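You operate a simulated robot arm through the tools that you are given. There is no shell and no other tool. Be economical: measure what you need, move in short steps, check, and stop when the job is done.

Carry out the task below with a simulated two-armed robot. There is one attempt and no reset: what you move stays moved.

JOB
The strip display names an open terminal: switch off, tighten its screw, tug its wire, switch on.
Fine: read before switching off; the main switch of the small cabinet; it ends on, as it was found. Where these are worked on the way, their far stop is far enough and under half their travel is too little: main switch.

Only the result counts: the job must be done as asked and must still hold three seconds after the hand-in. Knocking over, shifting, dropping, spilling or breaking anything else fails it.

ROBOT AND FRAMES
Two 7-joint arms with two-finger parallel grippers on one trunk, on a base that drives. Base frame: it is fixed to the floor where the robot stands at the start and does not move with it; the origin is under the middle of the robot, x ahead of it, y to its left, z up. Readings come in mm, rad, newtons and seconds.
The left shoulder is at the start at [50, 187, 1085], the right one opposite. With the tool pointing down near the work surface each hand reaches from about 100 to 660 mm from the robot's upright axis, wherever it stands, measured 20 degrees to its own side. Places, roughly: blue marker sleeve [500, -1250, 750]; board switch [600, -400, 1200]; green marker sleeve [500, -1250, 750]; lamp switch [400, 0, 1200]; main switch [400, 0, 1000]; meter switch [500, -200, 1200]; relay switch [500, -100, 1200]; yellow marker sleeve [250, -1500, 750]. Payload 3.43 kg a hand.
Tool frame (each hand has its own): the origin (TCP) lies between the finger pads and is the grasp point; the fingertips stand 30 mm ahead of it; z points along the fingers, y is the line along which they close. The gripper opens to 94 mm. The fingers are 28 mm wide and 10 mm thick; the gripper's body (50 by 96 mm) begins 55 mm behind the TCP.
Orientation is told as [roll, pitch, yaw] about the base's x, y, z axes, in that order, counted from this pose: with the fingers straight down and closing along the base's y, the tool's x points along the base's -x, its y along +y and its z along -z.

CONTROLS
- The arms move only by the tool move_arm. It takes "left_moves", "right_moves" or both (then of equal length, played together; a hand with none holds still); each is a list of rows, each an object (a shift or turn left out is 0, a gripper value left out holds the last) with "delta_pos": the shift along the tool's x, y, z in units of 200 mm (1.0 is 200 mm), a list of three; "rotation": the turn, a rotation vector about the tool's x, y, z in units of 180 degrees (1.0 is 180 degrees), a list of three. In form: [{"delta_pos": [x, y, z], "rotation": [rx, ry, rz]}, ...]. A call has 1 to 8 rows; each row is the pose to reach, as a shift and turn from the pose commanded when the call began, along the tool's axes at that moment. "left_gripper" and "right_gripper" are, for a hand that has rows, the finger opening in mm, from 0 to 94, set as the call begins (left out, the last holds). A call with a number of a shift or a turn outside -1 to 1 is refused whole. Rows are played at 5 a second. More than 50 mm and 0.15 rad between two rows, or a gripper value outside its range, and nothing of the call is played. A pose out of reach is approached as far as the arm can. The call stops where the force on the tool passes 40 N (or 10 N more than at its start, if that is more) or the arm is blocked; 0.2 s more then pass. Each finger travels about 153 mm/s and halts on what it meets, pressing with about 31 N; the grip force reading is that of the motor and also rises with nothing between the fingers. The clock runs only during rows and for 0.2 s after the last one: add rows that repeat a pose to give the fingers time. The reply holds the time, the measured pose of the TCP, the force on the tool along the base axes, the opening and the grip force, in the units named above and with some noise, with the torque about the TCP (base axes, N m) and any sound that the robot's microphone picked up, and new pictures: "pictures" is both (left out), scene, wrist or none (wrist: the cameras of the hands that moved).
- Cameras (640 x 400 px; columns grow to the right, rows downward): "scene" is now at [148.9, 13.6, 1267.1]; the picture's right is [0.13, -0.99, 0.00], its down [-0.36, -0.05, -0.93] and it looks along [0.92, 0.13, -0.36] (base axes); focal length 214 px, centre (320, 200). "left" rides on the left gripper at [76, -14, -103] in its tool frame; the picture's right is [0.18, 0.98, 0.00], its down [-0.75, 0.14, -0.64] and it looks along [-0.63, 0.12, 0.77] (tool axes); focal length 243 px, centre (320, 200). "right" rides on the right gripper at [76, 14, -102] in its tool frame; the picture's right is [-0.18, 0.98, 0.00], its down [-0.75, -0.14, -0.64] and it looks along [-0.63, -0.12, 0.77] (tool axes); focal length 243 px, centre (320, 200). There is no depth. A picture from a camera that has moved, and an enlarged one, comes with that camera's place and axes in the base frame and with its lens.
- raise_lower(by): slides the trunk up (or, below 0, down) by that many mm; the arms and the scene camera ride with it, the base frame stays. It gives what a move gives, with no picture.
- drive_base(legs): drives the robot by 1 to 6 legs, each [ahead, left, turn to the left] in mm, mm and rad, along the robot's own axes; the way and the turn of a leg run together, so that a leg with both is an arc; at most 1500 mm and 3.142 rad a leg. The arms and the cameras ride along, it lands a little off, and it stops where it bumps. It gives what a move gives, and a new picture of the scene camera.
- pan_tilt(pan, tilt): turns the head with the scene camera to pan (to the left, within 1.396 rad either way) and tilt (down, from -0.506 to 1.204), counted from straight ahead of the robot. It gives what a move gives, and a new picture of the scene camera.
- inspect(camera, box): a new picture of the part [left, top, right, bottom] of that camera's present view, enlarged. It takes no simulated time.
- sign_off(): hands the job in; it is judged then, once.

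Work in short steps. Places have to be worked out from the pictures, the camera data and where the tool is seen: move nearer, look again, correct. Check each grasp and each placing, and mend what went wrong. You have 120 turns and 260 pictures in all, those below and enlarged ones among them. Open the grippers and draw the arms clear of the work before you hand the job in, unless the task says otherwise; then end with one line.

The tools are called by a JSON object that holds its "fn" and its "kwargs". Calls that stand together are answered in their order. move_arm: Moves the arms, as the interface text tells. Its arguments: {"type":"object","properties":{"left_moves":{"type":"array","items":{"type":"object","properties":{"delta_pos":{"type":"array","items":{"type":"number"}},"rotation":{"type":"array","items":{"type":"number"}}}}},"left_gripper":{"type":"number"},"right_moves":{"type":"array","items":{"type":"object","properties":{"delta_pos":{"type":"array","items":{"type":"number"}},"rotation":{"type":"array","items":{"type":"number"}}}}},"right_gripper":{"type":"number"},"pictures":{"type":"string","enum":["both","scene","wrist","none"]}},"required":[]} The other tools are called the same way: raise_lower (by) slides the trunk up or down; drive_base (legs) drives the base; pan_tilt (pan, tilt) turns the head that bears the scene camera; inspect (camera, box) takes an enlarged picture of a part of a camera's view; sign_off () hands the job in.

At the start:

```text
time_s: 0.0
left_eef_pos: [267.0, 91.9, 1224.5]
left_tool_rot: [0.001, 0.002, 0.008]
left_wrist_force: [51.8, 18.4, -4.7]
left_ft_torque: [-2.06, 5.33, -1.44]
left_opening: 93.9
left_finger_force: 0.1
right_eef_pos: [379.0, -137.3, 1161.2]
right_tool_rot: [-0.001, 0.0, 0.0]
right_wrist_force: [0.1, 0.0, 0.5]
right_ft_torque: [0.0, 0.01, -0.02]
right_opening: 93.8
right_finger_force: 0.1
trunk travel left (down, up): [-300.0, 132.0]
robot x, y, heading: [-2.1, 2.5, -0.003]
head pan, tilt: [0.098, 0.435]
```

scene: 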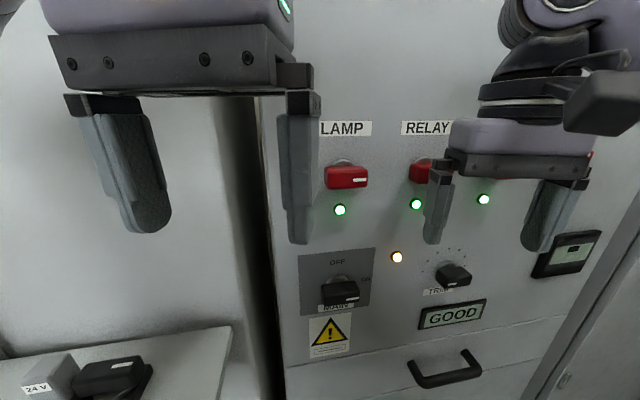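
right: 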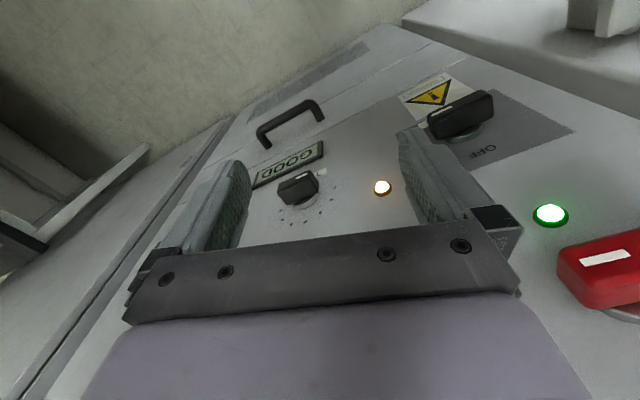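
left: 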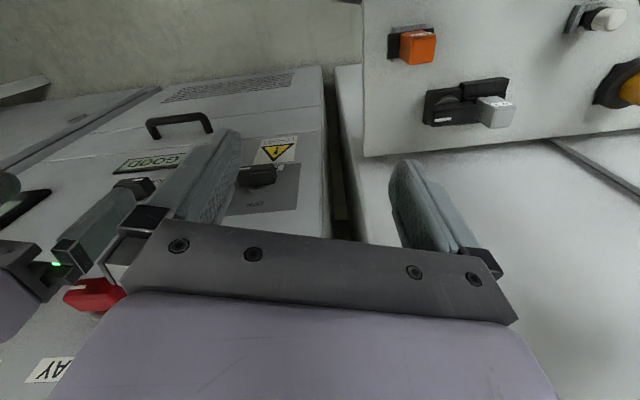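

The left wrist reads a force already at rest (contact or bias), so I look around before moving any arm.

{"fn": "pan_tilt", "kwargs": {"pan": 0.0, "tilt": 0.1}}

{"fn": "pan_tilt", "kwargs": {"pan": 0.9, "tilt": 0.3}}

{"fn": "pan_tilt", "kwargs": {"pan": -0.9, "tilt": 0.3}}

```text
time_s: 0.8
left_eef_pos: [265.7, 92.2, 1223.4]
left_tool_rot: [0.0, 0.002, 0.006]
left_wrist_force: [0.6, -0.7, 0.6]
left_ft_torque: [0.0, 0.04, -0.01]
left_opening: 93.9
left_finger_force: 0.0
right_eef_pos: [379.0, -136.9, 1161.6]
right_tool_rot: [0.001, 0.001, 0.001]
right_wrist_force: [-1.3, -1.0, -0.2]
right_ft_torque: [0.01, 0.0, 0.01]
right_opening: 94.2
right_finger_force: 0.1
trunk travel left (down, up): [-300.0, 132.0]
robot x, y, heading: [2.3, -0.5, -0.004]
head pan, tilt: [0.0, 0.099]
camera scene: at [148.8, 1.1, 1292.5], right [0.0, -1.0, 0.0], down [-0.1, 0.0, -0.99], along [0.99, 0.0, -0.1], focal length 214 px, centre (320, 200)
```

scene: 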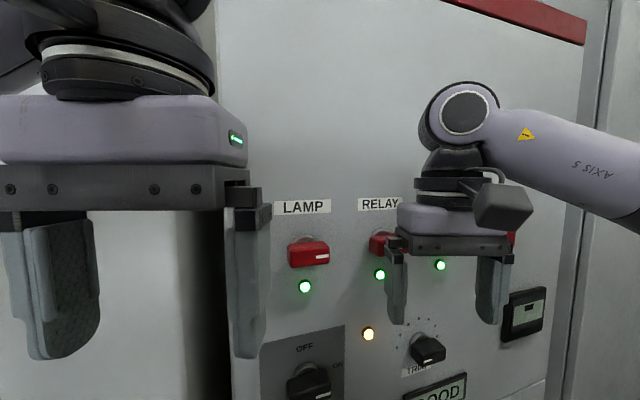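

```text
time_s: 2.0
left_eef_pos: [265.9, 92.6, 1225.1]
left_tool_rot: [-0.001, 0.003, 0.007]
left_wrist_force: [-0.2, -0.3, -1.0]
left_ft_torque: [0.03, 0.01, -0.03]
left_opening: 94.0
left_finger_force: 0.1
right_eef_pos: [379.0, -138.2, 1161.5]
right_tool_rot: [0.0, -0.002, 0.0]
right_wrist_force: [0.6, 0.0, 0.5]
right_ft_torque: [0.01, 0.0, -0.01]
right_opening: 94.0
right_finger_force: 0.1
trunk travel left (down, up): [-300.0, 132.0]
robot x, y, heading: [-3.4, 0.2, 0.001]
head pan, tilt: [0.901, 0.3]
camera scene: at [114.9, 74.2, 1273.9], right [0.78, -0.62, 0.0], down [-0.18, -0.23, -0.96], along [0.59, 0.75, -0.3], focal length 214 px, centre (320, 200)
```

scene: 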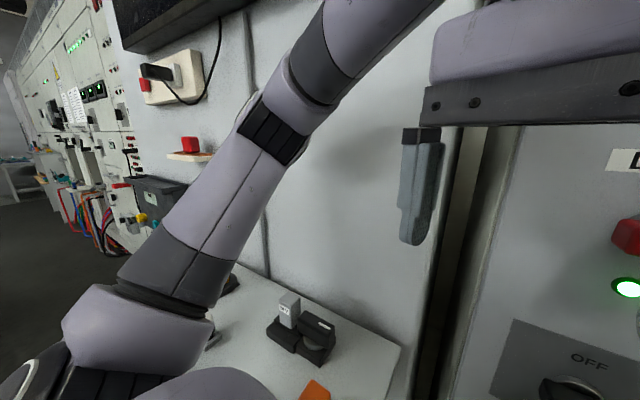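

```text
time_s: 3.8
left_eef_pos: [272.0, 92.4, 1222.5]
left_tool_rot: [-0.001, 0.01, 0.032]
left_wrist_force: [71.1, -21.2, 9.9]
left_ft_torque: [2.31, 9.07, 3.11]
left_opening: 93.6
left_finger_force: 0.0
right_eef_pos: [378.6, -137.6, 1161.3]
right_tool_rot: [0.0, -0.002, 0.0]
right_wrist_force: [0.0, 0.0, -0.8]
right_ft_torque: [-0.01, -0.03, -0.03]
right_opening: 94.0
right_finger_force: 0.0
trunk travel left (down, up): [-300.0, 132.0]
robot x, y, heading: [2.8, 0.6, 0.006]
head pan, tilt: [-0.901, 0.3]
camera scene: at [149.8, -7.8, 1278.9], right [-0.09, -1.0, 0.0], down [-0.24, 0.02, -0.97], along [0.97, -0.09, -0.24], focal length 214 px, centre (320, 200)
```

scene: 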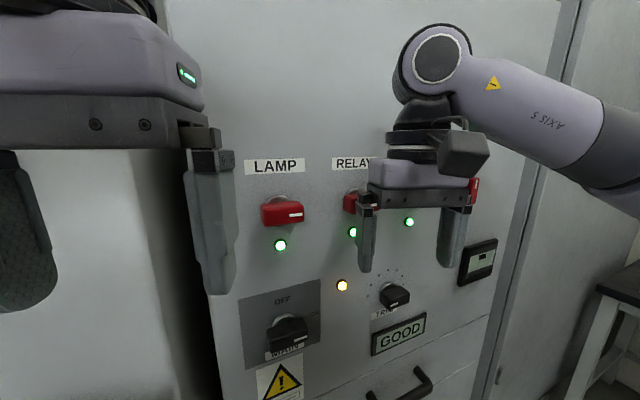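

The head bumped the left hand. I swing the left hand to the left, clear of the head, in small steps.

{"fn": "pan_tilt", "kwargs": {"pan": 0.3, "tilt": 0.3}}

{"fn": "move_arm", "kwargs": {"left_moves": [{"delta_pos": [0, 0.15, 0]}, {"delta_pos": [0, 0.3, 0]}, {"delta_pos": [0, 0.45, 0]}, {"delta_pos": [0, 0.6, 0]}]}}

```text
time_s: 5.2
left_eef_pos: [264.8, 92.2, 1223.9]
left_tool_rot: [0.001, 0.003, 0.005]
left_wrist_force: [0.0, 0.2, 0.6]
left_ft_torque: [0.0, -0.01, -0.01]
left_opening: 93.8
left_finger_force: 0.1
right_eef_pos: [378.9, -137.0, 1161.7]
right_tool_rot: [0.0, -0.001, 0.0]
right_wrist_force: [-1.2, 0.4, -0.2]
right_ft_torque: [0.0, 0.02, 0.0]
right_opening: 94.1
right_finger_force: 0.0
trunk travel left (down, up): [-300.0, 132.0]
robot x, y, heading: [2.2, -1.8, -0.002]
head pan, tilt: [0.3, 0.3]
camera scene: at [146.0, 28.6, 1273.9], right [0.29, -0.96, 0.0], down [-0.28, -0.09, -0.96], along [0.91, 0.28, -0.3], focal length 214 px, centre (320, 200)
```

scene: 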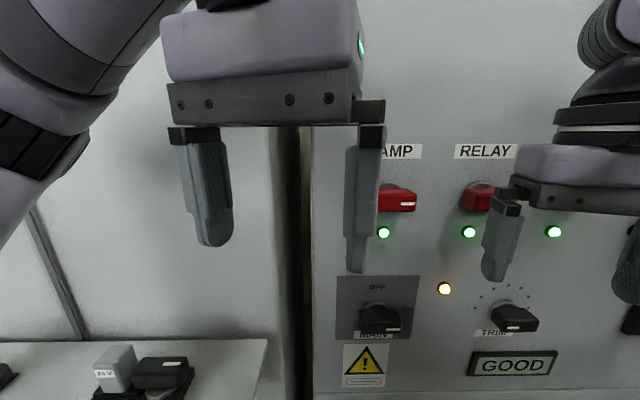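

```text
time_s: 6.2
left_eef_pos: [264.9, 215.3, 1222.7]
left_tool_rot: [-0.002, 0.004, 0.004]
left_wrist_force: [-0.3, 0.4, 0.2]
left_ft_torque: [-0.02, 0.02, 0.03]
left_opening: 93.8
left_finger_force: 0.1
right_eef_pos: [379.0, -136.6, 1161.3]
right_tool_rot: [-0.001, 0.0, 0.0]
right_wrist_force: [-0.8, 0.4, 0.1]
right_ft_torque: [-0.02, 0.0, 0.0]
right_opening: 94.1
right_finger_force: 0.1
trunk travel left (down, up): [-300.0, 132.0]
robot x, y, heading: [-1.7, -0.8, 0.0]
head pan, tilt: [0.3, 0.3]
camera scene: at [145.7, 29.2, 1274.0], right [0.3, -0.96, 0.0], down [-0.28, -0.09, -0.96], along [0.91, 0.28, -0.3], focal length 214 px, centre (320, 200)
camera left: at [188.9, 200.7, 1328.6], right [-0.19, 0.98, 0.0], down [0.76, 0.15, 0.64], along [0.63, 0.12, -0.77], focal length 243 px, centre (320, 200)
```

scene: 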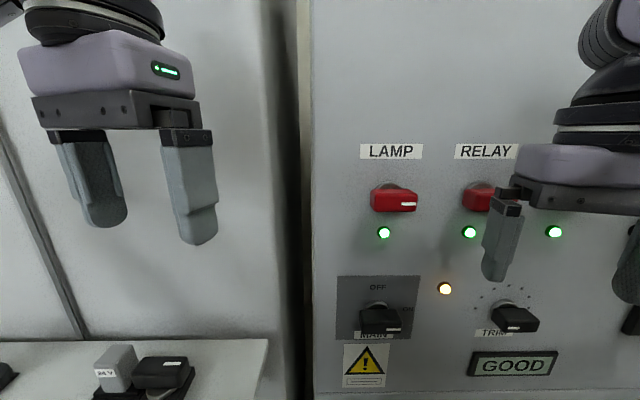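
left: 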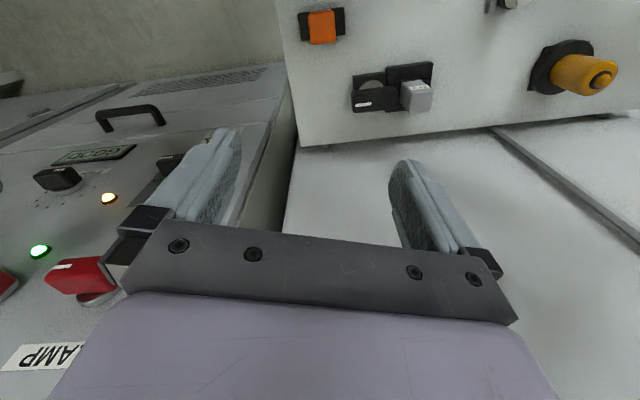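

Head is now free. I look to the right for the strip display and terminal strip.

{"fn": "pan_tilt", "kwargs": {"pan": -0.6, "tilt": 0.4}}

{"fn": "pan_tilt", "kwargs": {"pan": -1.35, "tilt": 0.4}}

{"fn": "pan_tilt", "kwargs": {"pan": 1.35, "tilt": 0.4}}

{"fn": "pan_tilt", "kwargs": {"pan": 0.1, "tilt": 0.9}}

```text
time_s: 7.4
left_eef_pos: [266.2, 211.8, 1223.1]
left_tool_rot: [0.0, 0.005, 0.008]
left_wrist_force: [0.5, 0.0, -0.3]
left_ft_torque: [-0.01, 0.01, -0.02]
left_opening: 94.1
left_finger_force: 0.0
right_eef_pos: [379.5, -137.6, 1161.4]
right_tool_rot: [0.0, 0.0, -0.001]
right_wrist_force: [0.0, -0.2, -0.1]
right_ft_torque: [-0.01, 0.0, -0.02]
right_opening: 93.9
right_finger_force: 0.0
trunk travel left (down, up): [-300.0, 132.0]
robot x, y, heading: [-0.8, 1.9, -0.002]
head pan, tilt: [-0.6, 0.4]
camera scene: at [133.3, -51.2, 1264.7], right [-0.56, -0.83, 0.0], down [-0.32, 0.22, -0.92], along [0.76, -0.52, -0.39], focal length 214 px, centre (320, 200)
```

scene: 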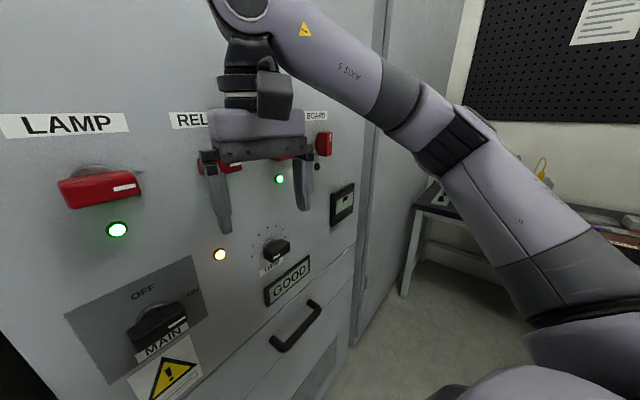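

```text
time_s: 8.5
left_eef_pos: [264.5, 214.6, 1223.2]
left_tool_rot: [0.0, 0.004, 0.008]
left_wrist_force: [-0.2, 0.1, 0.0]
left_ft_torque: [-0.04, 0.01, 0.0]
left_opening: 94.0
left_finger_force: 0.0
right_eef_pos: [379.1, -137.8, 1161.5]
right_tool_rot: [0.001, 0.0, 0.0]
right_wrist_force: [0.2, 0.0, -0.7]
right_ft_torque: [-0.06, 0.02, -0.02]
right_opening: 93.9
right_finger_force: 0.0
trunk travel left (down, up): [-300.0, 132.0]
robot x, y, heading: [-1.0, -3.6, 0.003]
head pan, tilt: [-1.349, 0.4]
camera scene: at [77.2, -89.2, 1264.7], right [-0.98, -0.22, 0.0], down [-0.09, 0.38, -0.92], along [0.2, -0.9, -0.39], focal length 214 px, centre (320, 200)
```

scene: 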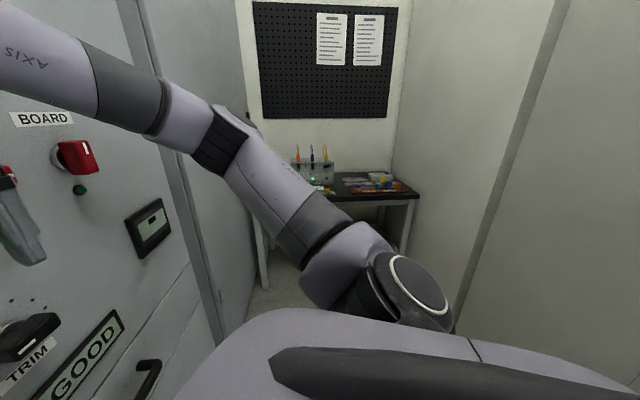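

```text
time_s: 10.9
left_eef_pos: [265.2, 212.8, 1222.7]
left_tool_rot: [0.0, 0.004, 0.006]
left_wrist_force: [0.4, 0.1, -0.1]
left_ft_torque: [-0.02, 0.01, -0.01]
left_opening: 93.8
left_finger_force: 0.1
right_eef_pos: [379.7, -136.8, 1162.6]
right_tool_rot: [0.0, 0.001, 0.0]
right_wrist_force: [0.0, 0.2, 1.0]
right_ft_torque: [-0.01, 0.03, 0.01]
right_opening: 93.6
right_finger_force: 0.0
trunk travel left (down, up): [-300.0, 132.0]
robot x, y, heading: [1.6, 1.5, 0.007]
head pan, tilt: [1.349, 0.4]
camera scene: at [77.2, 91.5, 1264.7], right [0.98, -0.22, 0.0], down [-0.09, -0.38, -0.92], along [0.2, 0.9, -0.39], focal length 214 px, centre (320, 200)
```

scene: 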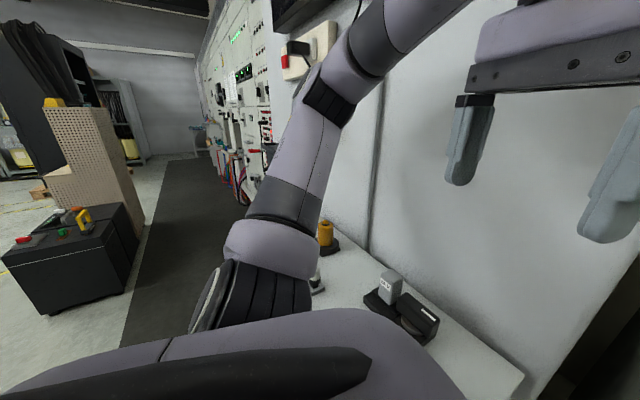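

```text
time_s: 12.3
left_eef_pos: [264.8, 213.8, 1223.1]
left_tool_rot: [0.0, 0.004, 0.007]
left_wrist_force: [0.3, 0.0, 1.1]
left_ft_torque: [0.01, -0.02, 0.05]
left_opening: 94.2
left_finger_force: 0.0
right_eef_pos: [379.7, -137.8, 1161.7]
right_tool_rot: [0.001, 0.0, 0.001]
right_wrist_force: [0.7, -0.4, -0.6]
right_ft_torque: [0.01, -0.04, -0.02]
right_opening: 93.8
right_finger_force: 0.1
trunk travel left (down, up): [-300.0, 132.0]
robot x, y, heading: [2.2, -2.8, -0.002]
head pan, tilt: [0.099, 0.901]
camera scene: at [131.9, 8.7, 1221.7], right [0.1, -0.99, 0.0], down [-0.78, -0.08, -0.62], along [0.62, 0.06, -0.78], focal length 214 px, centre (320, 200)
```

scene: 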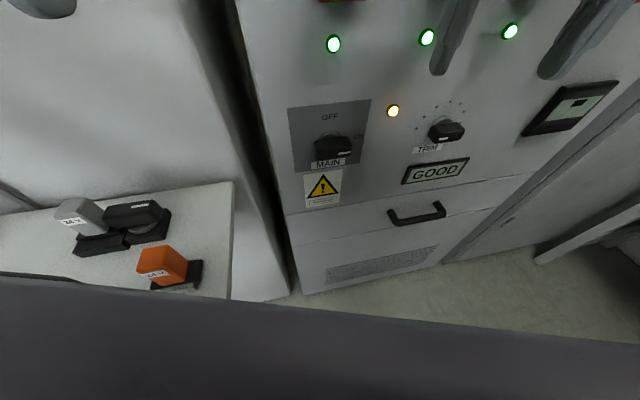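

The table to the right holds a small rack with coloured items; I zoom there and on the display at right of the cabinet.

{"fn": "pan_tilt", "kwargs": {"pan": -1.35, "tilt": 0.4}}

{"fn": "inspect", "kwargs": {"camera": "scene", "box": [230, 130, 430, 255]}}

{"fn": "inspect", "kwargs": {"camera": "scene", "box": [0, 90, 200, 215]}}

{"fn": "inspect", "kwargs": {"camera": "right", "box": [220, 70, 620, 320]}}

```text
time_s: 13.9
left_eef_pos: [266.1, 212.9, 1223.8]
left_tool_rot: [0.0, 0.005, 0.008]
left_wrist_force: [0.1, -0.4, -0.3]
left_ft_torque: [0.02, 0.01, 0.01]
left_opening: 93.9
left_finger_force: 0.1
right_eef_pos: [378.9, -138.1, 1160.7]
right_tool_rot: [0.001, 0.0, 0.001]
right_wrist_force: [-0.4, 0.3, -0.3]
right_ft_torque: [0.0, -0.02, -0.01]
right_opening: 93.9
right_finger_force: 0.1
trunk travel left (down, up): [-300.0, 132.0]
robot x, y, heading: [2.3, 0.9, 0.002]
head pan, tilt: [-1.349, 0.4]
camera scene: at [77.2, -89.3, 1264.6], right [-0.98, -0.22, 0.0], down [-0.09, 0.38, -0.92], along [0.2, -0.9, -0.39], focal length 214 px, centre (320, 200)
```

scene: 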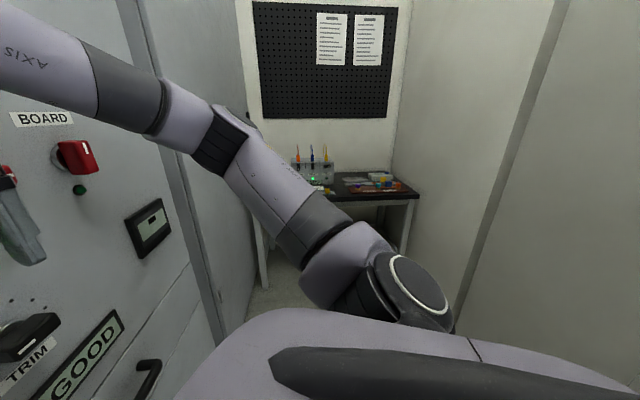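

```text
3.20 times, centred on (330, 192) of scene
camera zoom: at [77.2, -89.3, 1264.6], right [-0.98, -0.22, 0.0], down [-0.09, 0.38, -0.92], along [0.2, -0.9, -0.39], focal length 686 px, centre (288, 224)
```

zoom: 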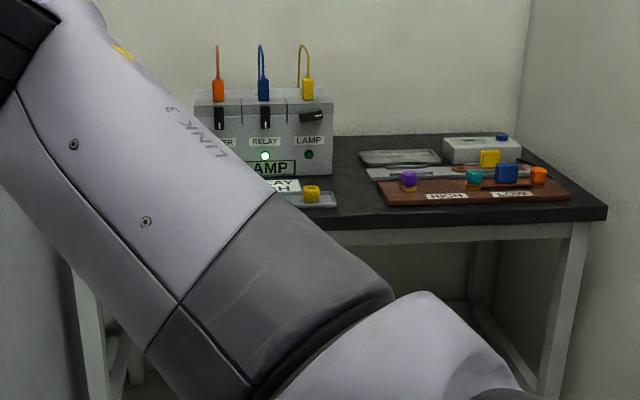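

```text
3.20 times, centred on (100, 152) of scene
camera zoom: at [77.2, -89.3, 1264.6], right [-0.98, -0.22, 0.0], down [-0.09, 0.38, -0.92], along [0.2, -0.9, -0.39], focal length 686 px, centre (1024, 352)
```

zoom: 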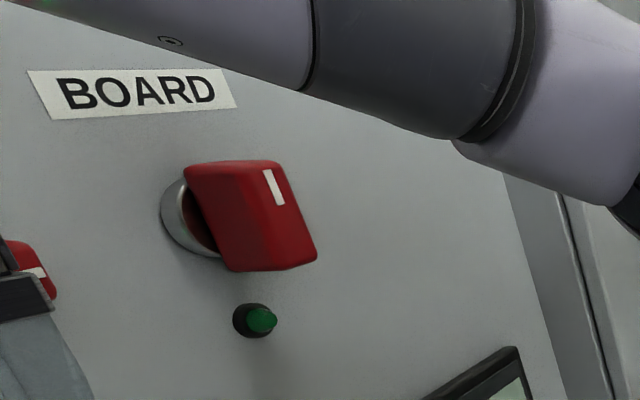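

```text
1.60 times, centred on (420, 195) of right
camera zoom: at [302.7, -123.9, 1263.7], right [0.18, 0.98, 0.0], down [0.75, -0.14, 0.64], along [0.63, -0.12, -0.77], focal length 388 px, centre (160, 208)
```

zoom: 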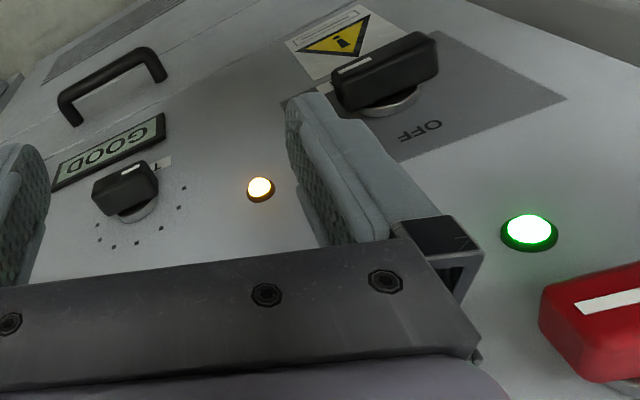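

The terminal device is on the table to the right; the room is rotated about 26° so the table's front lies ~1180 mm along the cabinet face. I back off from the cabinet, turn right, and drive part way.

{"fn": "drive_base", "kwargs": {"legs": [[-179, -89, 0], [0, 0, -1.107], [350, 0, 0]]}}

{"fn": "pan_tilt", "kwargs": {"pan": 0.0, "tilt": 0.5}}

```text
time_s: 20.3
left_eef_pos: [278.1, -558.4, 1222.8]
left_tool_rot: [-0.001, 0.004, -1.119]
left_wrist_force: [-0.4, -0.7, 0.8]
left_ft_torque: [0.0, -0.01, -0.01]
left_opening: 93.9
left_finger_force: 0.0
right_eef_pos: [8.9, -812.8, 1161.7]
right_tool_rot: [0.0, 0.0, -1.126]
right_wrist_force: [-0.4, 0.1, 0.2]
right_ft_torque: [0.0, 0.02, 0.02]
right_opening: 94.0
right_finger_force: 0.0
trunk travel left (down, up): [-300.0, 132.0]
robot x, y, heading: [-28.6, -409.1, -1.129]
head pan, tilt: [-1.349, 0.4]
camera scene: at [-78.1, -520.4, 1264.6], right [-0.62, 0.79, 0.0], down [0.31, 0.24, -0.92], along [-0.72, -0.57, -0.39], focal length 214 px, centre (320, 200)
```

scene: 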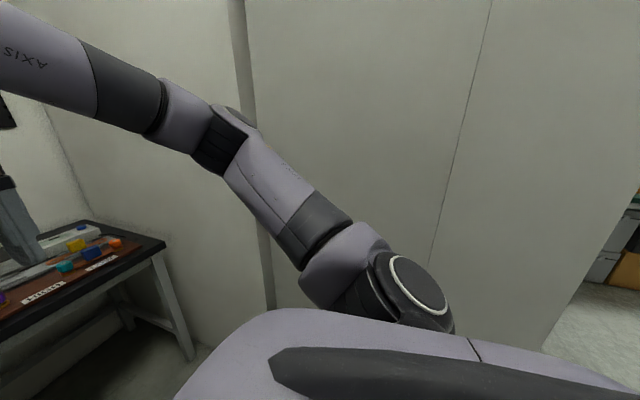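

```text
time_s: 21.8
left_eef_pos: [278.0, -557.4, 1223.6]
left_tool_rot: [0.0, 0.004, -1.119]
left_wrist_force: [-0.4, 0.4, -0.7]
left_ft_torque: [-0.02, 0.02, 0.0]
left_opening: 93.7
left_finger_force: 0.0
right_eef_pos: [8.9, -813.0, 1161.1]
right_tool_rot: [0.001, 0.001, -1.126]
right_wrist_force: [-1.0, 0.0, 0.8]
right_ft_torque: [0.01, -0.02, -0.02]
right_opening: 93.9
right_finger_force: 0.1
trunk travel left (down, up): [-300.0, 132.0]
robot x, y, heading: [-29.3, -408.7, -1.128]
head pan, tilt: [0.0, 0.499]
camera scene: at [33.6, -544.9, 1255.5], right [-0.9, -0.43, 0.0], down [-0.21, 0.43, -0.88], along [0.38, -0.79, -0.48], focal length 214 px, centre (320, 200)
```

scene: 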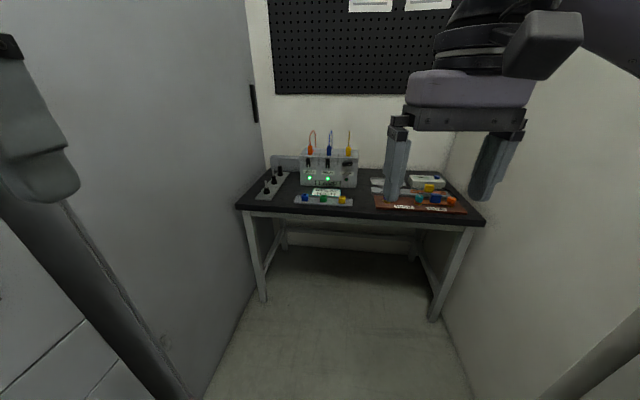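

{"fn": "inspect", "kwargs": {"camera": "scene", "box": [232, 120, 392, 220]}}

{"fn": "inspect", "kwargs": {"camera": "scene", "box": [290, 140, 370, 210]}}

{"fn": "inspect", "kwargs": {"camera": "scene", "box": [340, 0, 460, 20]}}

```text
4.00 times, centred on (312, 170) of scene
camera zoom: at [33.6, -544.9, 1255.5], right [-0.9, -0.43, 0.0], down [-0.21, 0.43, -0.88], along [0.38, -0.79, -0.48], focal length 858 px, centre (352, 320)
```

zoom: 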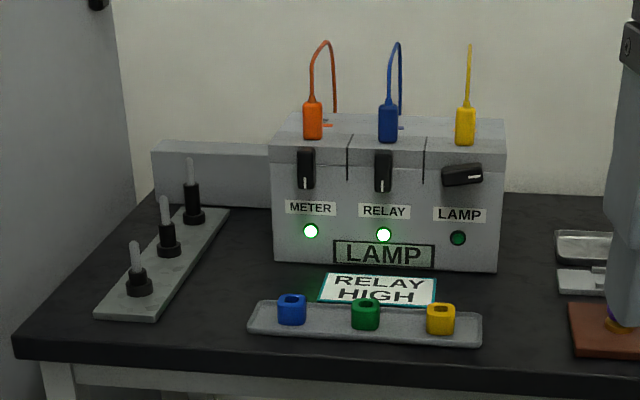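

```text
5.71 times, centred on (330, 175) of scene
camera zoom: at [33.6, -544.9, 1255.5], right [-0.9, -0.43, 0.0], down [-0.21, 0.43, -0.88], along [0.38, -0.79, -0.48], focal length 1226 px, centre (263, 343)
```

zoom: 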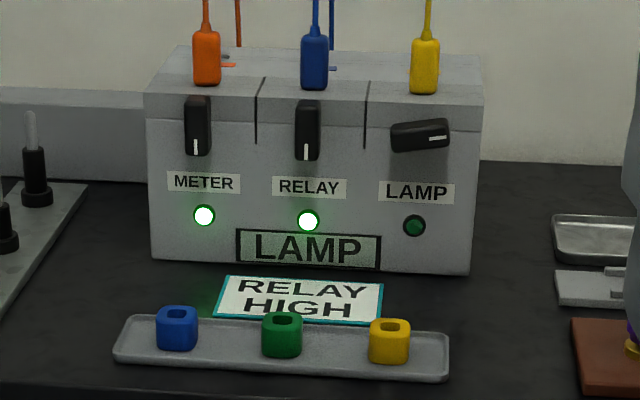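

```text
5.33 times, centred on (400, 10) of scene
camera zoom: at [33.6, -544.9, 1255.5], right [-0.9, -0.43, 0.0], down [-0.21, 0.43, -0.88], along [0.38, -0.79, -0.48], focal length 1144 px, centre (-107, 1213)
```

zoom: 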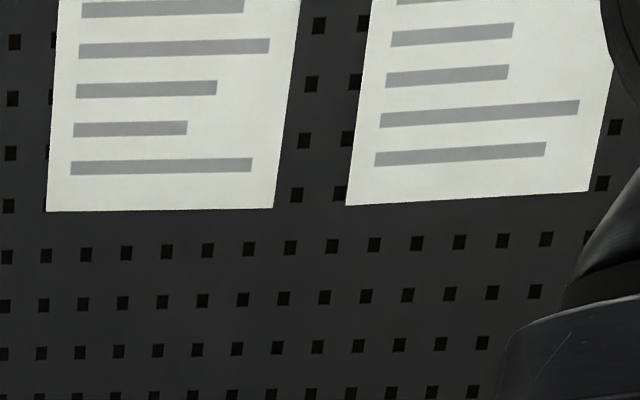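

Display reads LAMP (open: yellow wire, its screw turned sideways). Main switch triangulates to about [424, 18, 999], and the room is yawed ~0.34 rad. I drive back to face the cabinet squarely with the right arm.

{"fn": "drive_base", "kwargs": {"legs": [[0, 0, 1.468], [9, 392, 0]]}}

{"fn": "pan_tilt", "kwargs": {"pan": -0.2, "tilt": 0.5}}

```text
time_s: 27.7
left_eef_pos: [49.1, 243.1, 1224.2]
left_tool_rot: [-0.001, 0.003, 0.316]
left_wrist_force: [0.3, 0.0, -0.5]
left_ft_torque: [0.0, 0.01, 0.03]
left_opening: 93.9
left_finger_force: 0.1
right_eef_pos: [265.9, -56.0, 1161.5]
right_tool_rot: [0.001, -0.002, 0.309]
right_wrist_force: [0.7, -0.5, -0.1]
right_ft_torque: [0.0, -0.01, 0.01]
right_opening: 93.9
right_finger_force: 0.0
trunk travel left (down, up): [-300.0, 132.0]
robot x, y, heading: [-137.3, -40.5, 0.307]
head pan, tilt: [0.0, 0.499]
camera scene: at [2.6, 6.0, 1255.5], right [0.3, -0.95, 0.0], down [-0.46, -0.15, -0.88], along [0.84, 0.27, -0.48], focal length 214 px, centre (320, 200)
```

scene: 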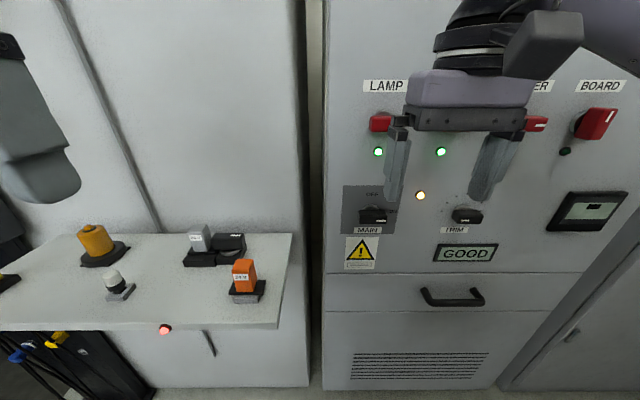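

```text
time_s: 28.4
left_eef_pos: [51.0, 243.1, 1222.8]
left_tool_rot: [0.001, 0.005, 0.316]
left_wrist_force: [-0.3, 0.8, 1.3]
left_ft_torque: [0.02, -0.01, 0.05]
left_opening: 93.9
left_finger_force: 0.1
right_eef_pos: [265.6, -56.9, 1161.5]
right_tool_rot: [-0.002, 0.0, 0.305]
right_wrist_force: [1.1, 0.3, -0.1]
right_ft_torque: [-0.01, 0.02, -0.04]
right_opening: 94.1
right_finger_force: 0.0
trunk travel left (down, up): [-300.0, 132.0]
robot x, y, heading: [-138.4, -41.4, 0.312]
head pan, tilt: [-0.201, 0.499]
camera scene: at [6.5, -12.1, 1255.5], right [0.11, -0.99, 0.0], down [-0.48, -0.05, -0.88], along [0.87, 0.1, -0.48], focal length 214 px, centre (320, 200)
```

scene: 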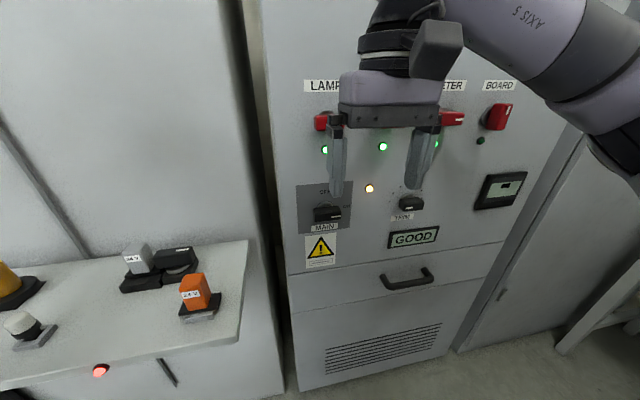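

The cabinet face is square to the robot now. I pitch the right hand toward horizontal while lowering it to switch height.

{"fn": "move_arm", "kwargs": {"right_moves": [{"delta_pos": [-0.0, 0.017, 0.13], "rotation": [0, -0.0417, 0]}, {"delta_pos": [-0.0, 0.033, 0.27], "rotation": [0, -0.0833, 0]}, {"delta_pos": [-0.05, 0.05, 0.4], "rotation": [0, -0.125, 0]}, {"delta_pos": [-0.05, 0.067, 0.53], "rotation": [0, -0.1667, 0]}, {"delta_pos": [-0.1, 0.083, 0.67], "rotation": [0, -0.2083, 0]}, {"delta_pos": [-0.1, 0.1, 0.8], "rotation": [0, -0.25, 0]}], "pictures": "scene"}}

{"fn": "move_arm", "kwargs": {"right_moves": [{"rotation": [0, -0.0417, 0]}, {"rotation": [0, -0.0833, 0]}, {"rotation": [0, -0.125, 0]}, {"rotation": [0, -0.1667, 0]}, {"rotation": [0, -0.2083, 0]}, {"rotation": [0, -0.25, 0]}]}}

```text
time_s: 29.8
left_eef_pos: [49.3, 242.1, 1223.5]
left_tool_rot: [0.0, 0.004, 0.315]
left_wrist_force: [0.3, 0.2, 0.5]
left_ft_torque: [-0.01, 0.01, 0.02]
left_opening: 94.2
left_finger_force: 0.0
right_eef_pos: [277.1, -32.8, 1000.1]
right_tool_rot: [0.003, -0.788, 0.308]
right_wrist_force: [0.4, -0.6, -0.5]
right_ft_torque: [-0.02, -0.01, 0.0]
right_opening: 94.1
right_finger_force: 0.0
trunk travel left (down, up): [-300.0, 132.0]
robot x, y, heading: [-138.6, -41.3, 0.308]
head pan, tilt: [-0.201, 0.499]
camera scene: at [6.5, -12.2, 1255.6], right [0.11, -0.99, 0.0], down [-0.48, -0.05, -0.88], along [0.87, 0.09, -0.48], focal length 214 px, centre (320, 200)
```

scene: 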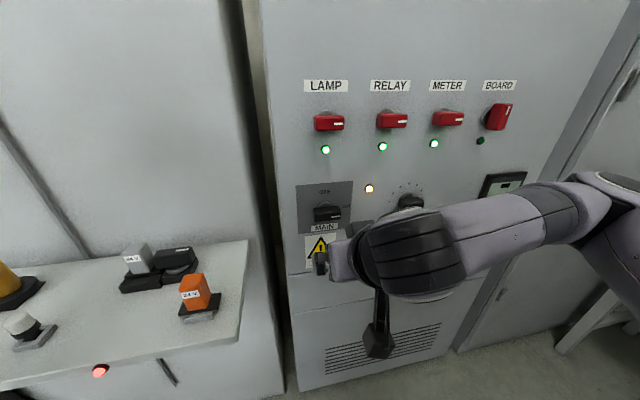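

```text
time_s: 31.2
left_eef_pos: [49.5, 242.5, 1222.8]
left_tool_rot: [-0.005, 0.004, 0.317]
left_wrist_force: [0.5, -0.5, 0.7]
left_ft_torque: [0.0, 0.01, -0.03]
left_opening: 93.9
left_finger_force: 0.0
right_eef_pos: [277.6, -31.5, 1002.7]
right_tool_rot: [-3.087, -1.567, -2.89]
right_wrist_force: [0.7, -0.5, 0.6]
right_ft_torque: [0.04, 0.05, -0.01]
right_opening: 94.1
right_finger_force: 0.0
right hand out of reach, approached as far as the arm can: row 4
trunk travel left (down, up): [-300.0, 132.0]
robot x, y, heading: [-139.3, -38.9, 0.309]
head pan, tilt: [-0.201, 0.499]
camera scene: at [6.4, -11.8, 1255.5], right [0.11, -0.99, 0.0], down [-0.48, -0.05, -0.88], along [0.87, 0.09, -0.48], focal length 214 px, centre (320, 200)
camera right: at [176.2, -50.0, 925.6], right [-0.3, 0.94, 0.18], down [-0.57, -0.33, 0.75], along [0.76, 0.12, 0.63], focal length 243 px, centre (320, 200)
```

scene: 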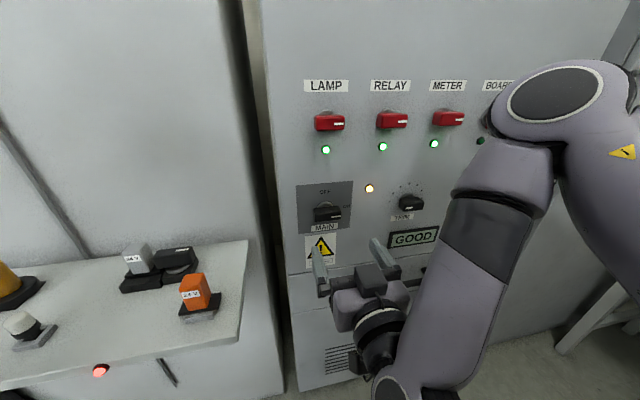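
right: 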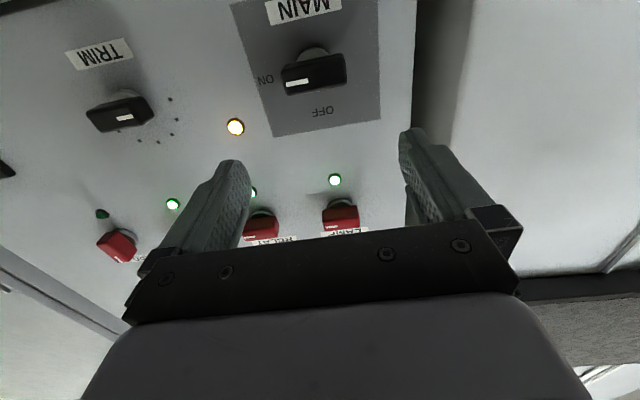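

Two views agree on the knob at about [439, 16, 982]. I now roll the hand +90° so the fingers close vertically over the horizontal bar, staying back from the panel.

{"fn": "move_arm", "kwargs": {"right_moves": [{"delta_pos": [0.05, -0.01, 0], "rotation": [0, 0, 0.0417]}, {"delta_pos": [0.1, -0.02, 0], "rotation": [0, 0, 0.0833]}, {"delta_pos": [0.1, -0.02, 0], "rotation": [0, 0, 0.125]}, {"delta_pos": [0.1, -0.02, 0], "rotation": [0, 0, 0.1667]}, {"delta_pos": [0.1, -0.02, 0], "rotation": [0, 0, 0.2083]}, {"delta_pos": [0.1, -0.02, 0], "rotation": [0, 0, 0.25]}], "pictures": "none"}}

{"fn": "move_arm", "kwargs": {"right_moves": [{"rotation": [0, 0, 0.0417]}, {"rotation": [0, 0, 0.0833]}, {"rotation": [0, 0, 0.125]}, {"rotation": [0, 0, 0.1667]}, {"rotation": [0, 0, 0.2083]}, {"rotation": [0, 0, 0.25]}]}}

```text
time_s: 32.6
left_eef_pos: [49.6, 243.6, 1223.5]
left_tool_rot: [-0.001, 0.003, 0.316]
left_wrist_force: [0.5, -0.1, 0.2]
left_ft_torque: [0.0, -0.01, 0.0]
left_opening: 93.8
left_finger_force: 0.1
right_eef_pos: [278.2, -35.3, 980.6]
right_tool_rot: [1.57, -0.782, -1.263]
right_wrist_force: [0.9, -0.2, -0.9]
right_ft_torque: [-0.01, 0.01, 0.05]
right_opening: 94.2
right_finger_force: 0.0
trunk travel left (down, up): [-300.0, 132.0]
robot x, y, heading: [-138.4, -42.5, 0.307]
head pan, tilt: [-0.201, 0.499]
```

```text
time_s: 34.0
left_eef_pos: [50.0, 242.9, 1223.3]
left_tool_rot: [0.0, 0.003, 0.315]
left_wrist_force: [0.1, 0.2, -0.8]
left_ft_torque: [-0.01, -0.01, 0.03]
left_opening: 93.9
left_finger_force: 0.2
right_eef_pos: [279.8, -35.9, 980.9]
right_tool_rot: [1.572, 0.003, -1.264]
right_wrist_force: [-0.1, 0.3, 0.3]
right_ft_torque: [-0.01, 0.0, -0.01]
right_opening: 94.2
right_finger_force: 0.1
trunk travel left (down, up): [-300.0, 132.0]
robot x, y, heading: [-137.1, -38.3, 0.308]
head pan, tilt: [-0.201, 0.499]
camera scene: at [6.5, -12.2, 1255.5], right [0.11, -0.99, 0.0], down [-0.48, -0.05, -0.88], along [0.87, 0.09, -0.48], focal length 214 px, centre (320, 200)
camera right: at [157.9, 5.0, 995.8], right [0.06, -0.18, 0.98], down [-0.38, -0.91, -0.14], along [0.92, -0.37, -0.12], focal length 243 px, centre (320, 200)
```

scene: 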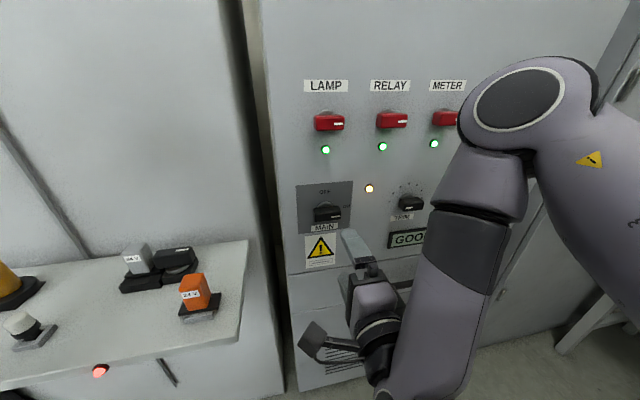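
right: 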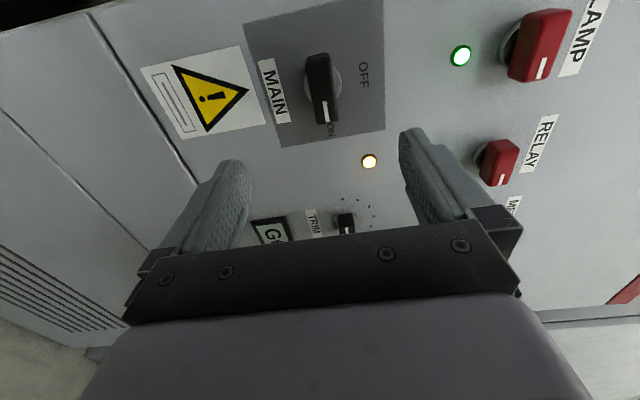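

Third view agrees (knob ≈ [439, 17, 983]); the hand is centred. I approach by 135 mm with the fingers at 64 mm.

{"fn": "move_arm", "kwargs": {"right_moves": [{"delta_pos": [0, 0.01, 0.15]}, {"delta_pos": [0, 0.01, 0.3]}, {"delta_pos": [0, 0.01, 0.45]}, {"delta_pos": [0, 0.01, 0.6]}, {"delta_pos": [0, 0.01, 0.675]}, {"delta_pos": [0, 0.01, 0.675]}], "right_gripper": 64}}

```text
time_s: 35.4
left_eef_pos: [49.9, 242.2, 1223.3]
left_tool_rot: [-0.001, 0.001, 0.316]
left_wrist_force: [0.6, -0.4, 0.7]
left_ft_torque: [-0.03, 0.03, -0.02]
left_opening: 94.0
left_finger_force: 0.0
right_eef_pos: [399.3, 20.4, 993.7]
right_tool_rot: [1.569, 0.0, -1.267]
right_wrist_force: [0.4, 0.0, 0.3]
right_ft_torque: [-0.03, 0.02, -0.01]
right_opening: 64.1
right_finger_force: 0.0
right hand out of reach, approached as far as the arm can: row 3, 4, 5, 6
trunk travel left (down, up): [-300.0, 132.0]
robot x, y, heading: [-135.5, -40.8, 0.31]
head pan, tilt: [-0.201, 0.499]
camera scene: at [6.5, -12.2, 1255.5], right [0.11, -0.99, 0.0], down [-0.48, -0.05, -0.88], along [0.87, 0.09, -0.48], focal length 214 px, centre (320, 200)
camera right: at [278.7, 61.5, 1007.9], right [0.06, -0.18, 0.98], down [-0.39, -0.91, -0.14], along [0.92, -0.37, -0.12], focal length 243 px, centre (320, 200)
```

scene: 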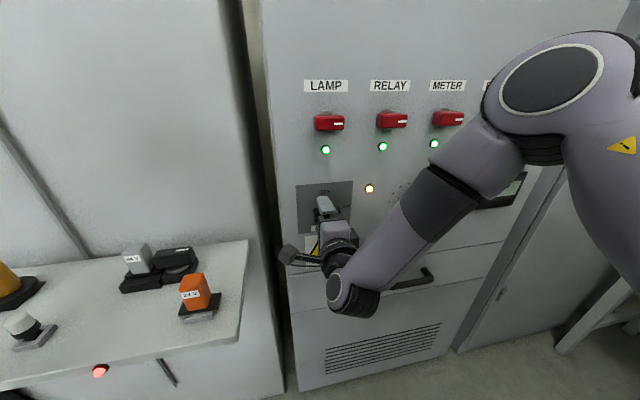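
right: 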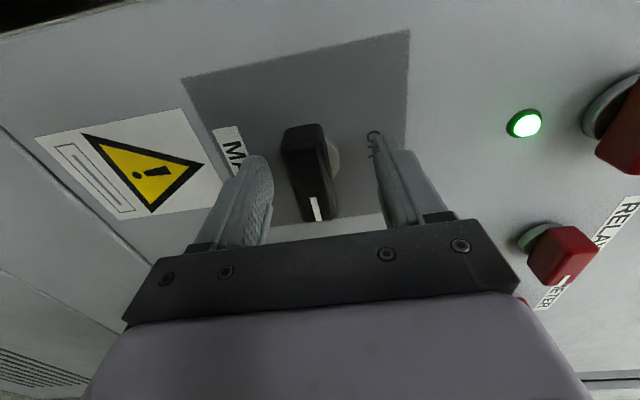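

The arm ran out of reach. I withdraw 80 mm, then bring the base 90 mm nearer and slightly left (so the shoulder geometry is easier), and check.

{"fn": "move_arm", "kwargs": {"right_moves": [{"delta_pos": [0, 0, -0.2]}, {"delta_pos": [0, 0, -0.4]}, {"delta_pos": [0, 0, -0.5]}, {"delta_pos": [0, 0, -0.5]}], "pictures": "none"}}

{"fn": "drive_base", "kwargs": {"legs": [[90, 0, 0]]}}

{"fn": "inspect", "kwargs": {"camera": "right", "box": [0, 0, 640, 400]}}

```text
time_s: 36.4
left_eef_pos: [50.0, 243.7, 1222.8]
left_tool_rot: [-0.001, 0.004, 0.316]
left_wrist_force: [-0.2, -0.7, 0.2]
left_ft_torque: [0.01, 0.01, 0.01]
left_opening: 93.9
left_finger_force: 0.0
right_eef_pos: [302.3, -11.9, 994.1]
right_tool_rot: [1.57, 0.0, -1.261]
right_wrist_force: [0.0, 0.4, 0.3]
right_ft_torque: [0.01, -0.01, 0.01]
right_opening: 63.8
right_finger_force: 0.0
trunk travel left (down, up): [-300.0, 132.0]
robot x, y, heading: [-139.7, -42.6, 0.31]
head pan, tilt: [-0.201, 0.499]
```

```text
time_s: 37.5
left_eef_pos: [134.9, 269.2, 1222.6]
left_tool_rot: [0.0, 0.004, 0.315]
left_wrist_force: [-0.1, -0.5, 0.1]
left_ft_torque: [-0.01, 0.04, -0.02]
left_opening: 93.6
left_finger_force: 0.0
right_eef_pos: [386.6, 14.3, 993.6]
right_tool_rot: [1.571, 0.0, -1.263]
right_wrist_force: [-0.5, -0.2, -0.5]
right_ft_torque: [0.0, -0.01, 0.01]
right_opening: 63.7
right_finger_force: 0.1
trunk travel left (down, up): [-300.0, 132.0]
robot x, y, heading: [-56.3, -12.0, 0.309]
head pan, tilt: [-0.201, 0.499]
camera scene: at [91.4, 14.6, 1255.4], right [0.11, -0.99, 0.0], down [-0.48, -0.05, -0.88], along [0.87, 0.09, -0.48], focal length 214 px, centre (320, 200)
```

scene: 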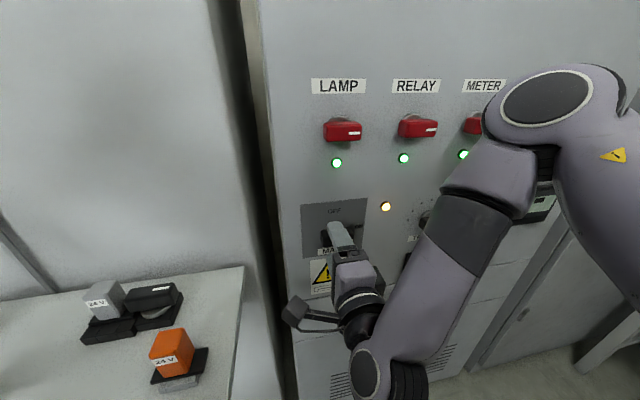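

```text
1.00 times, centred on (320, 200) of right
camera zoom: at [265.7, 55.9, 1008.2], right [0.06, -0.18, 0.98], down [-0.38, -0.91, -0.14], along [0.92, -0.37, -0.12], focal length 243 px, centre (320, 200)
```

zoom: 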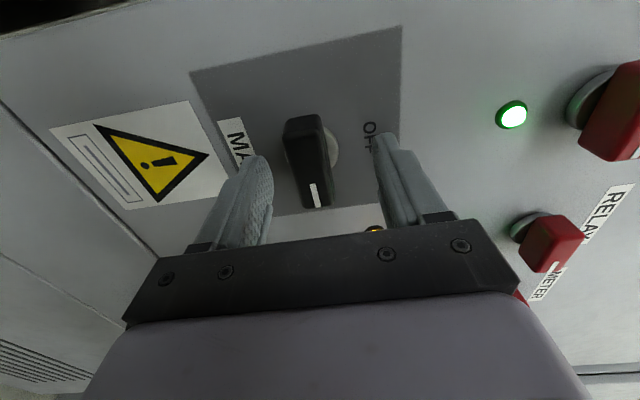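

Knob at [439, 17, 983] again; relative to the TCP that is 51 mm ahead, 13 mm right and 10 mm down. I correct sideways then advance.

{"fn": "move_arm", "kwargs": {"right_moves": [{"delta_pos": [-0.065, -0.05, 0]}, {"delta_pos": [-0.065, -0.05, 0.12]}, {"delta_pos": [-0.065, -0.05, 0.23]}, {"delta_pos": [-0.065, -0.05, 0.23]}], "pictures": "wrist"}}

```text
time_s: 38.5
left_eef_pos: [131.1, 267.8, 1224.4]
left_tool_rot: [0.0, 0.0, 0.314]
left_wrist_force: [0.0, 0.8, 0.1]
left_ft_torque: [0.0, 0.0, -0.03]
left_opening: 93.8
left_finger_force: 0.0
right_eef_pos: [431.5, 15.6, 985.4]
right_tool_rot: [1.567, -0.001, -1.266]
right_wrist_force: [-27.0, -11.4, -1.8]
right_ft_torque: [0.42, -0.92, 0.28]
right_opening: 63.1
right_finger_force: 0.0
trunk travel left (down, up): [-300.0, 132.0]
robot x, y, heading: [-55.1, -13.7, 0.308]
head pan, tilt: [-0.201, 0.499]
camera right: at [310.7, 56.8, 999.8], right [0.06, -0.17, 0.98], down [-0.39, -0.91, -0.14], along [0.92, -0.37, -0.12], focal length 243 px, centre (320, 200)
```

right: 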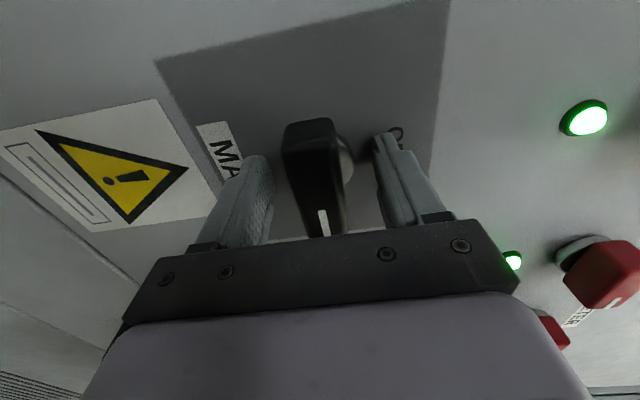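

Fingertips touch the panel (−27 N). I back off 9 mm and close on the bar.

{"fn": "move_arm", "kwargs": {"right_moves": [{"delta_pos": [0, 0, -0.045]}], "pictures": "none"}}

{"fn": "move_arm", "kwargs": {"right_moves": [{}, {}, {}, {}], "right_gripper": 10, "pictures": "wrist"}}

```text
time_s: 38.9
left_eef_pos: [134.4, 270.3, 1223.9]
left_tool_rot: [0.0, 0.002, 0.314]
left_wrist_force: [0.2, 0.1, -0.2]
left_ft_torque: [0.02, -0.01, -0.01]
left_opening: 93.9
left_finger_force: 0.0
right_eef_pos: [429.0, 13.5, 986.1]
right_tool_rot: [1.575, 0.002, -1.267]
right_wrist_force: [-0.6, -0.2, -0.6]
right_ft_torque: [-0.03, -0.01, -0.02]
right_opening: 63.9
right_finger_force: 0.0
trunk travel left (down, up): [-300.0, 132.0]
robot x, y, heading: [-53.2, -13.1, 0.308]
head pan, tilt: [-0.201, 0.499]
```

```text
time_s: 39.9
left_eef_pos: [135.7, 269.9, 1223.1]
left_tool_rot: [0.0, 0.004, 0.315]
left_wrist_force: [-0.6, -0.5, 0.1]
left_ft_torque: [-0.01, -0.01, -0.01]
left_opening: 93.9
left_finger_force: 0.1
right_eef_pos: [428.9, 11.9, 985.3]
right_tool_rot: [1.572, 0.0, -1.265]
right_wrist_force: [4.1, 1.2, -2.6]
right_ft_torque: [0.03, -0.05, -0.54]
right_opening: 41.7
right_finger_force: 44.9
trunk travel left (down, up): [-300.0, 132.0]
robot x, y, heading: [-52.6, -15.5, 0.309]
head pan, tilt: [-0.201, 0.499]
camera right: at [306.8, 54.2, 999.1], right [0.06, -0.18, 0.98], down [-0.39, -0.91, -0.14], along [0.92, -0.37, -0.12], focal length 243 px, centre (320, 200)
```

right: 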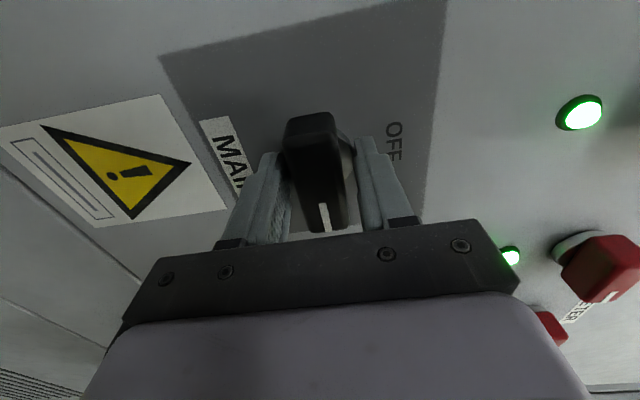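

The opening of 42 mm suggests the tips grip the round hub rather than the bar. I open, back off 14 mm, and close again.

{"fn": "move_arm", "kwargs": {"right_moves": [{}, {}, {"delta_pos": [0, 0, -0.07]}, {"delta_pos": [0, 0, -0.07]}], "right_gripper": 60, "pictures": "none"}}

{"fn": "move_arm", "kwargs": {"right_moves": [{}, {}, {}, {}], "right_gripper": 10, "pictures": "wrist"}}

```text
time_s: 40.9
left_eef_pos: [134.6, 268.6, 1222.6]
left_tool_rot: [-0.001, 0.003, 0.314]
left_wrist_force: [0.5, -0.1, -0.4]
left_ft_torque: [0.02, 0.01, -0.03]
left_opening: 94.0
left_finger_force: 0.2
right_eef_pos: [413.4, 9.2, 985.2]
right_tool_rot: [1.57, -0.001, -1.264]
right_wrist_force: [-0.3, 0.1, -0.1]
right_ft_torque: [0.03, 0.01, 0.02]
right_opening: 59.9
right_finger_force: 0.1
trunk travel left (down, up): [-300.0, 132.0]
robot x, y, heading: [-51.6, -13.6, 0.31]
head pan, tilt: [-0.201, 0.499]
```

```text
time_s: 41.9
left_eef_pos: [134.4, 270.0, 1223.3]
left_tool_rot: [0.002, 0.003, 0.315]
left_wrist_force: [-0.6, -0.5, 0.3]
left_ft_torque: [-0.03, 0.0, 0.0]
left_opening: 93.9
left_finger_force: 0.0
right_eef_pos: [413.9, 10.7, 985.7]
right_tool_rot: [1.571, -0.001, -1.264]
right_wrist_force: [-1.0, 0.2, -0.8]
right_ft_torque: [-0.01, 0.03, -0.12]
right_opening: 26.0
right_finger_force: 45.4
trunk travel left (down, up): [-300.0, 132.0]
robot x, y, heading: [-53.9, -15.5, 0.306]
head pan, tilt: [-0.201, 0.499]
camera right: at [292.1, 50.6, 999.1], right [0.06, -0.18, 0.98], down [-0.38, -0.91, -0.14], along [0.92, -0.37, -0.12], focal length 243 px, centre (320, 200)
```

right: 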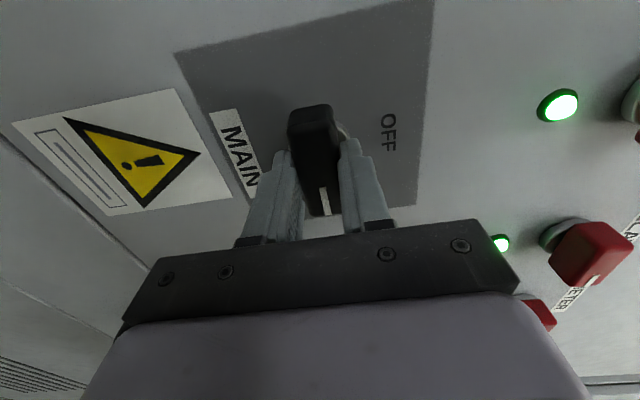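

Gripping the bar (26 mm), centred. I rotate counter-clockwise 45° first.

{"fn": "move_arm", "kwargs": {"right_moves": [{"rotation": [0, 0, -0.0417]}, {"rotation": [0, 0, -0.0833]}, {"rotation": [0, 0, -0.125]}, {"rotation": [0, 0, -0.1667]}, {"rotation": [0, 0, -0.2083]}, {"rotation": [0, 0, -0.25]}], "pictures": "wrist"}}

```text
time_s: 43.3
left_eef_pos: [134.6, 269.8, 1222.8]
left_tool_rot: [0.001, 0.003, 0.315]
left_wrist_force: [0.6, -0.2, -0.7]
left_ft_torque: [-0.02, -0.03, -0.02]
left_opening: 93.8
left_finger_force: 0.0
right_eef_pos: [412.9, 9.7, 983.7]
right_tool_rot: [1.571, -0.787, -1.265]
right_wrist_force: [6.9, 2.8, -2.8]
right_ft_torque: [0.36, -1.08, -0.11]
right_opening: 26.0
right_finger_force: 44.9
trunk travel left (down, up): [-300.0, 132.0]
robot x, y, heading: [-52.9, -14.7, 0.307]
head pan, tilt: [-0.201, 0.499]
camera right: at [295.9, 38.7, 940.1], right [-0.17, 0.54, 0.82], down [-0.42, -0.8, 0.43], along [0.89, -0.27, 0.36], focal length 243 px, centre (320, 200)
```

right: 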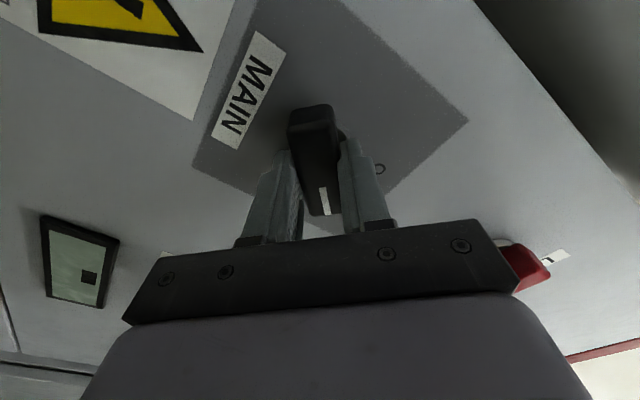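

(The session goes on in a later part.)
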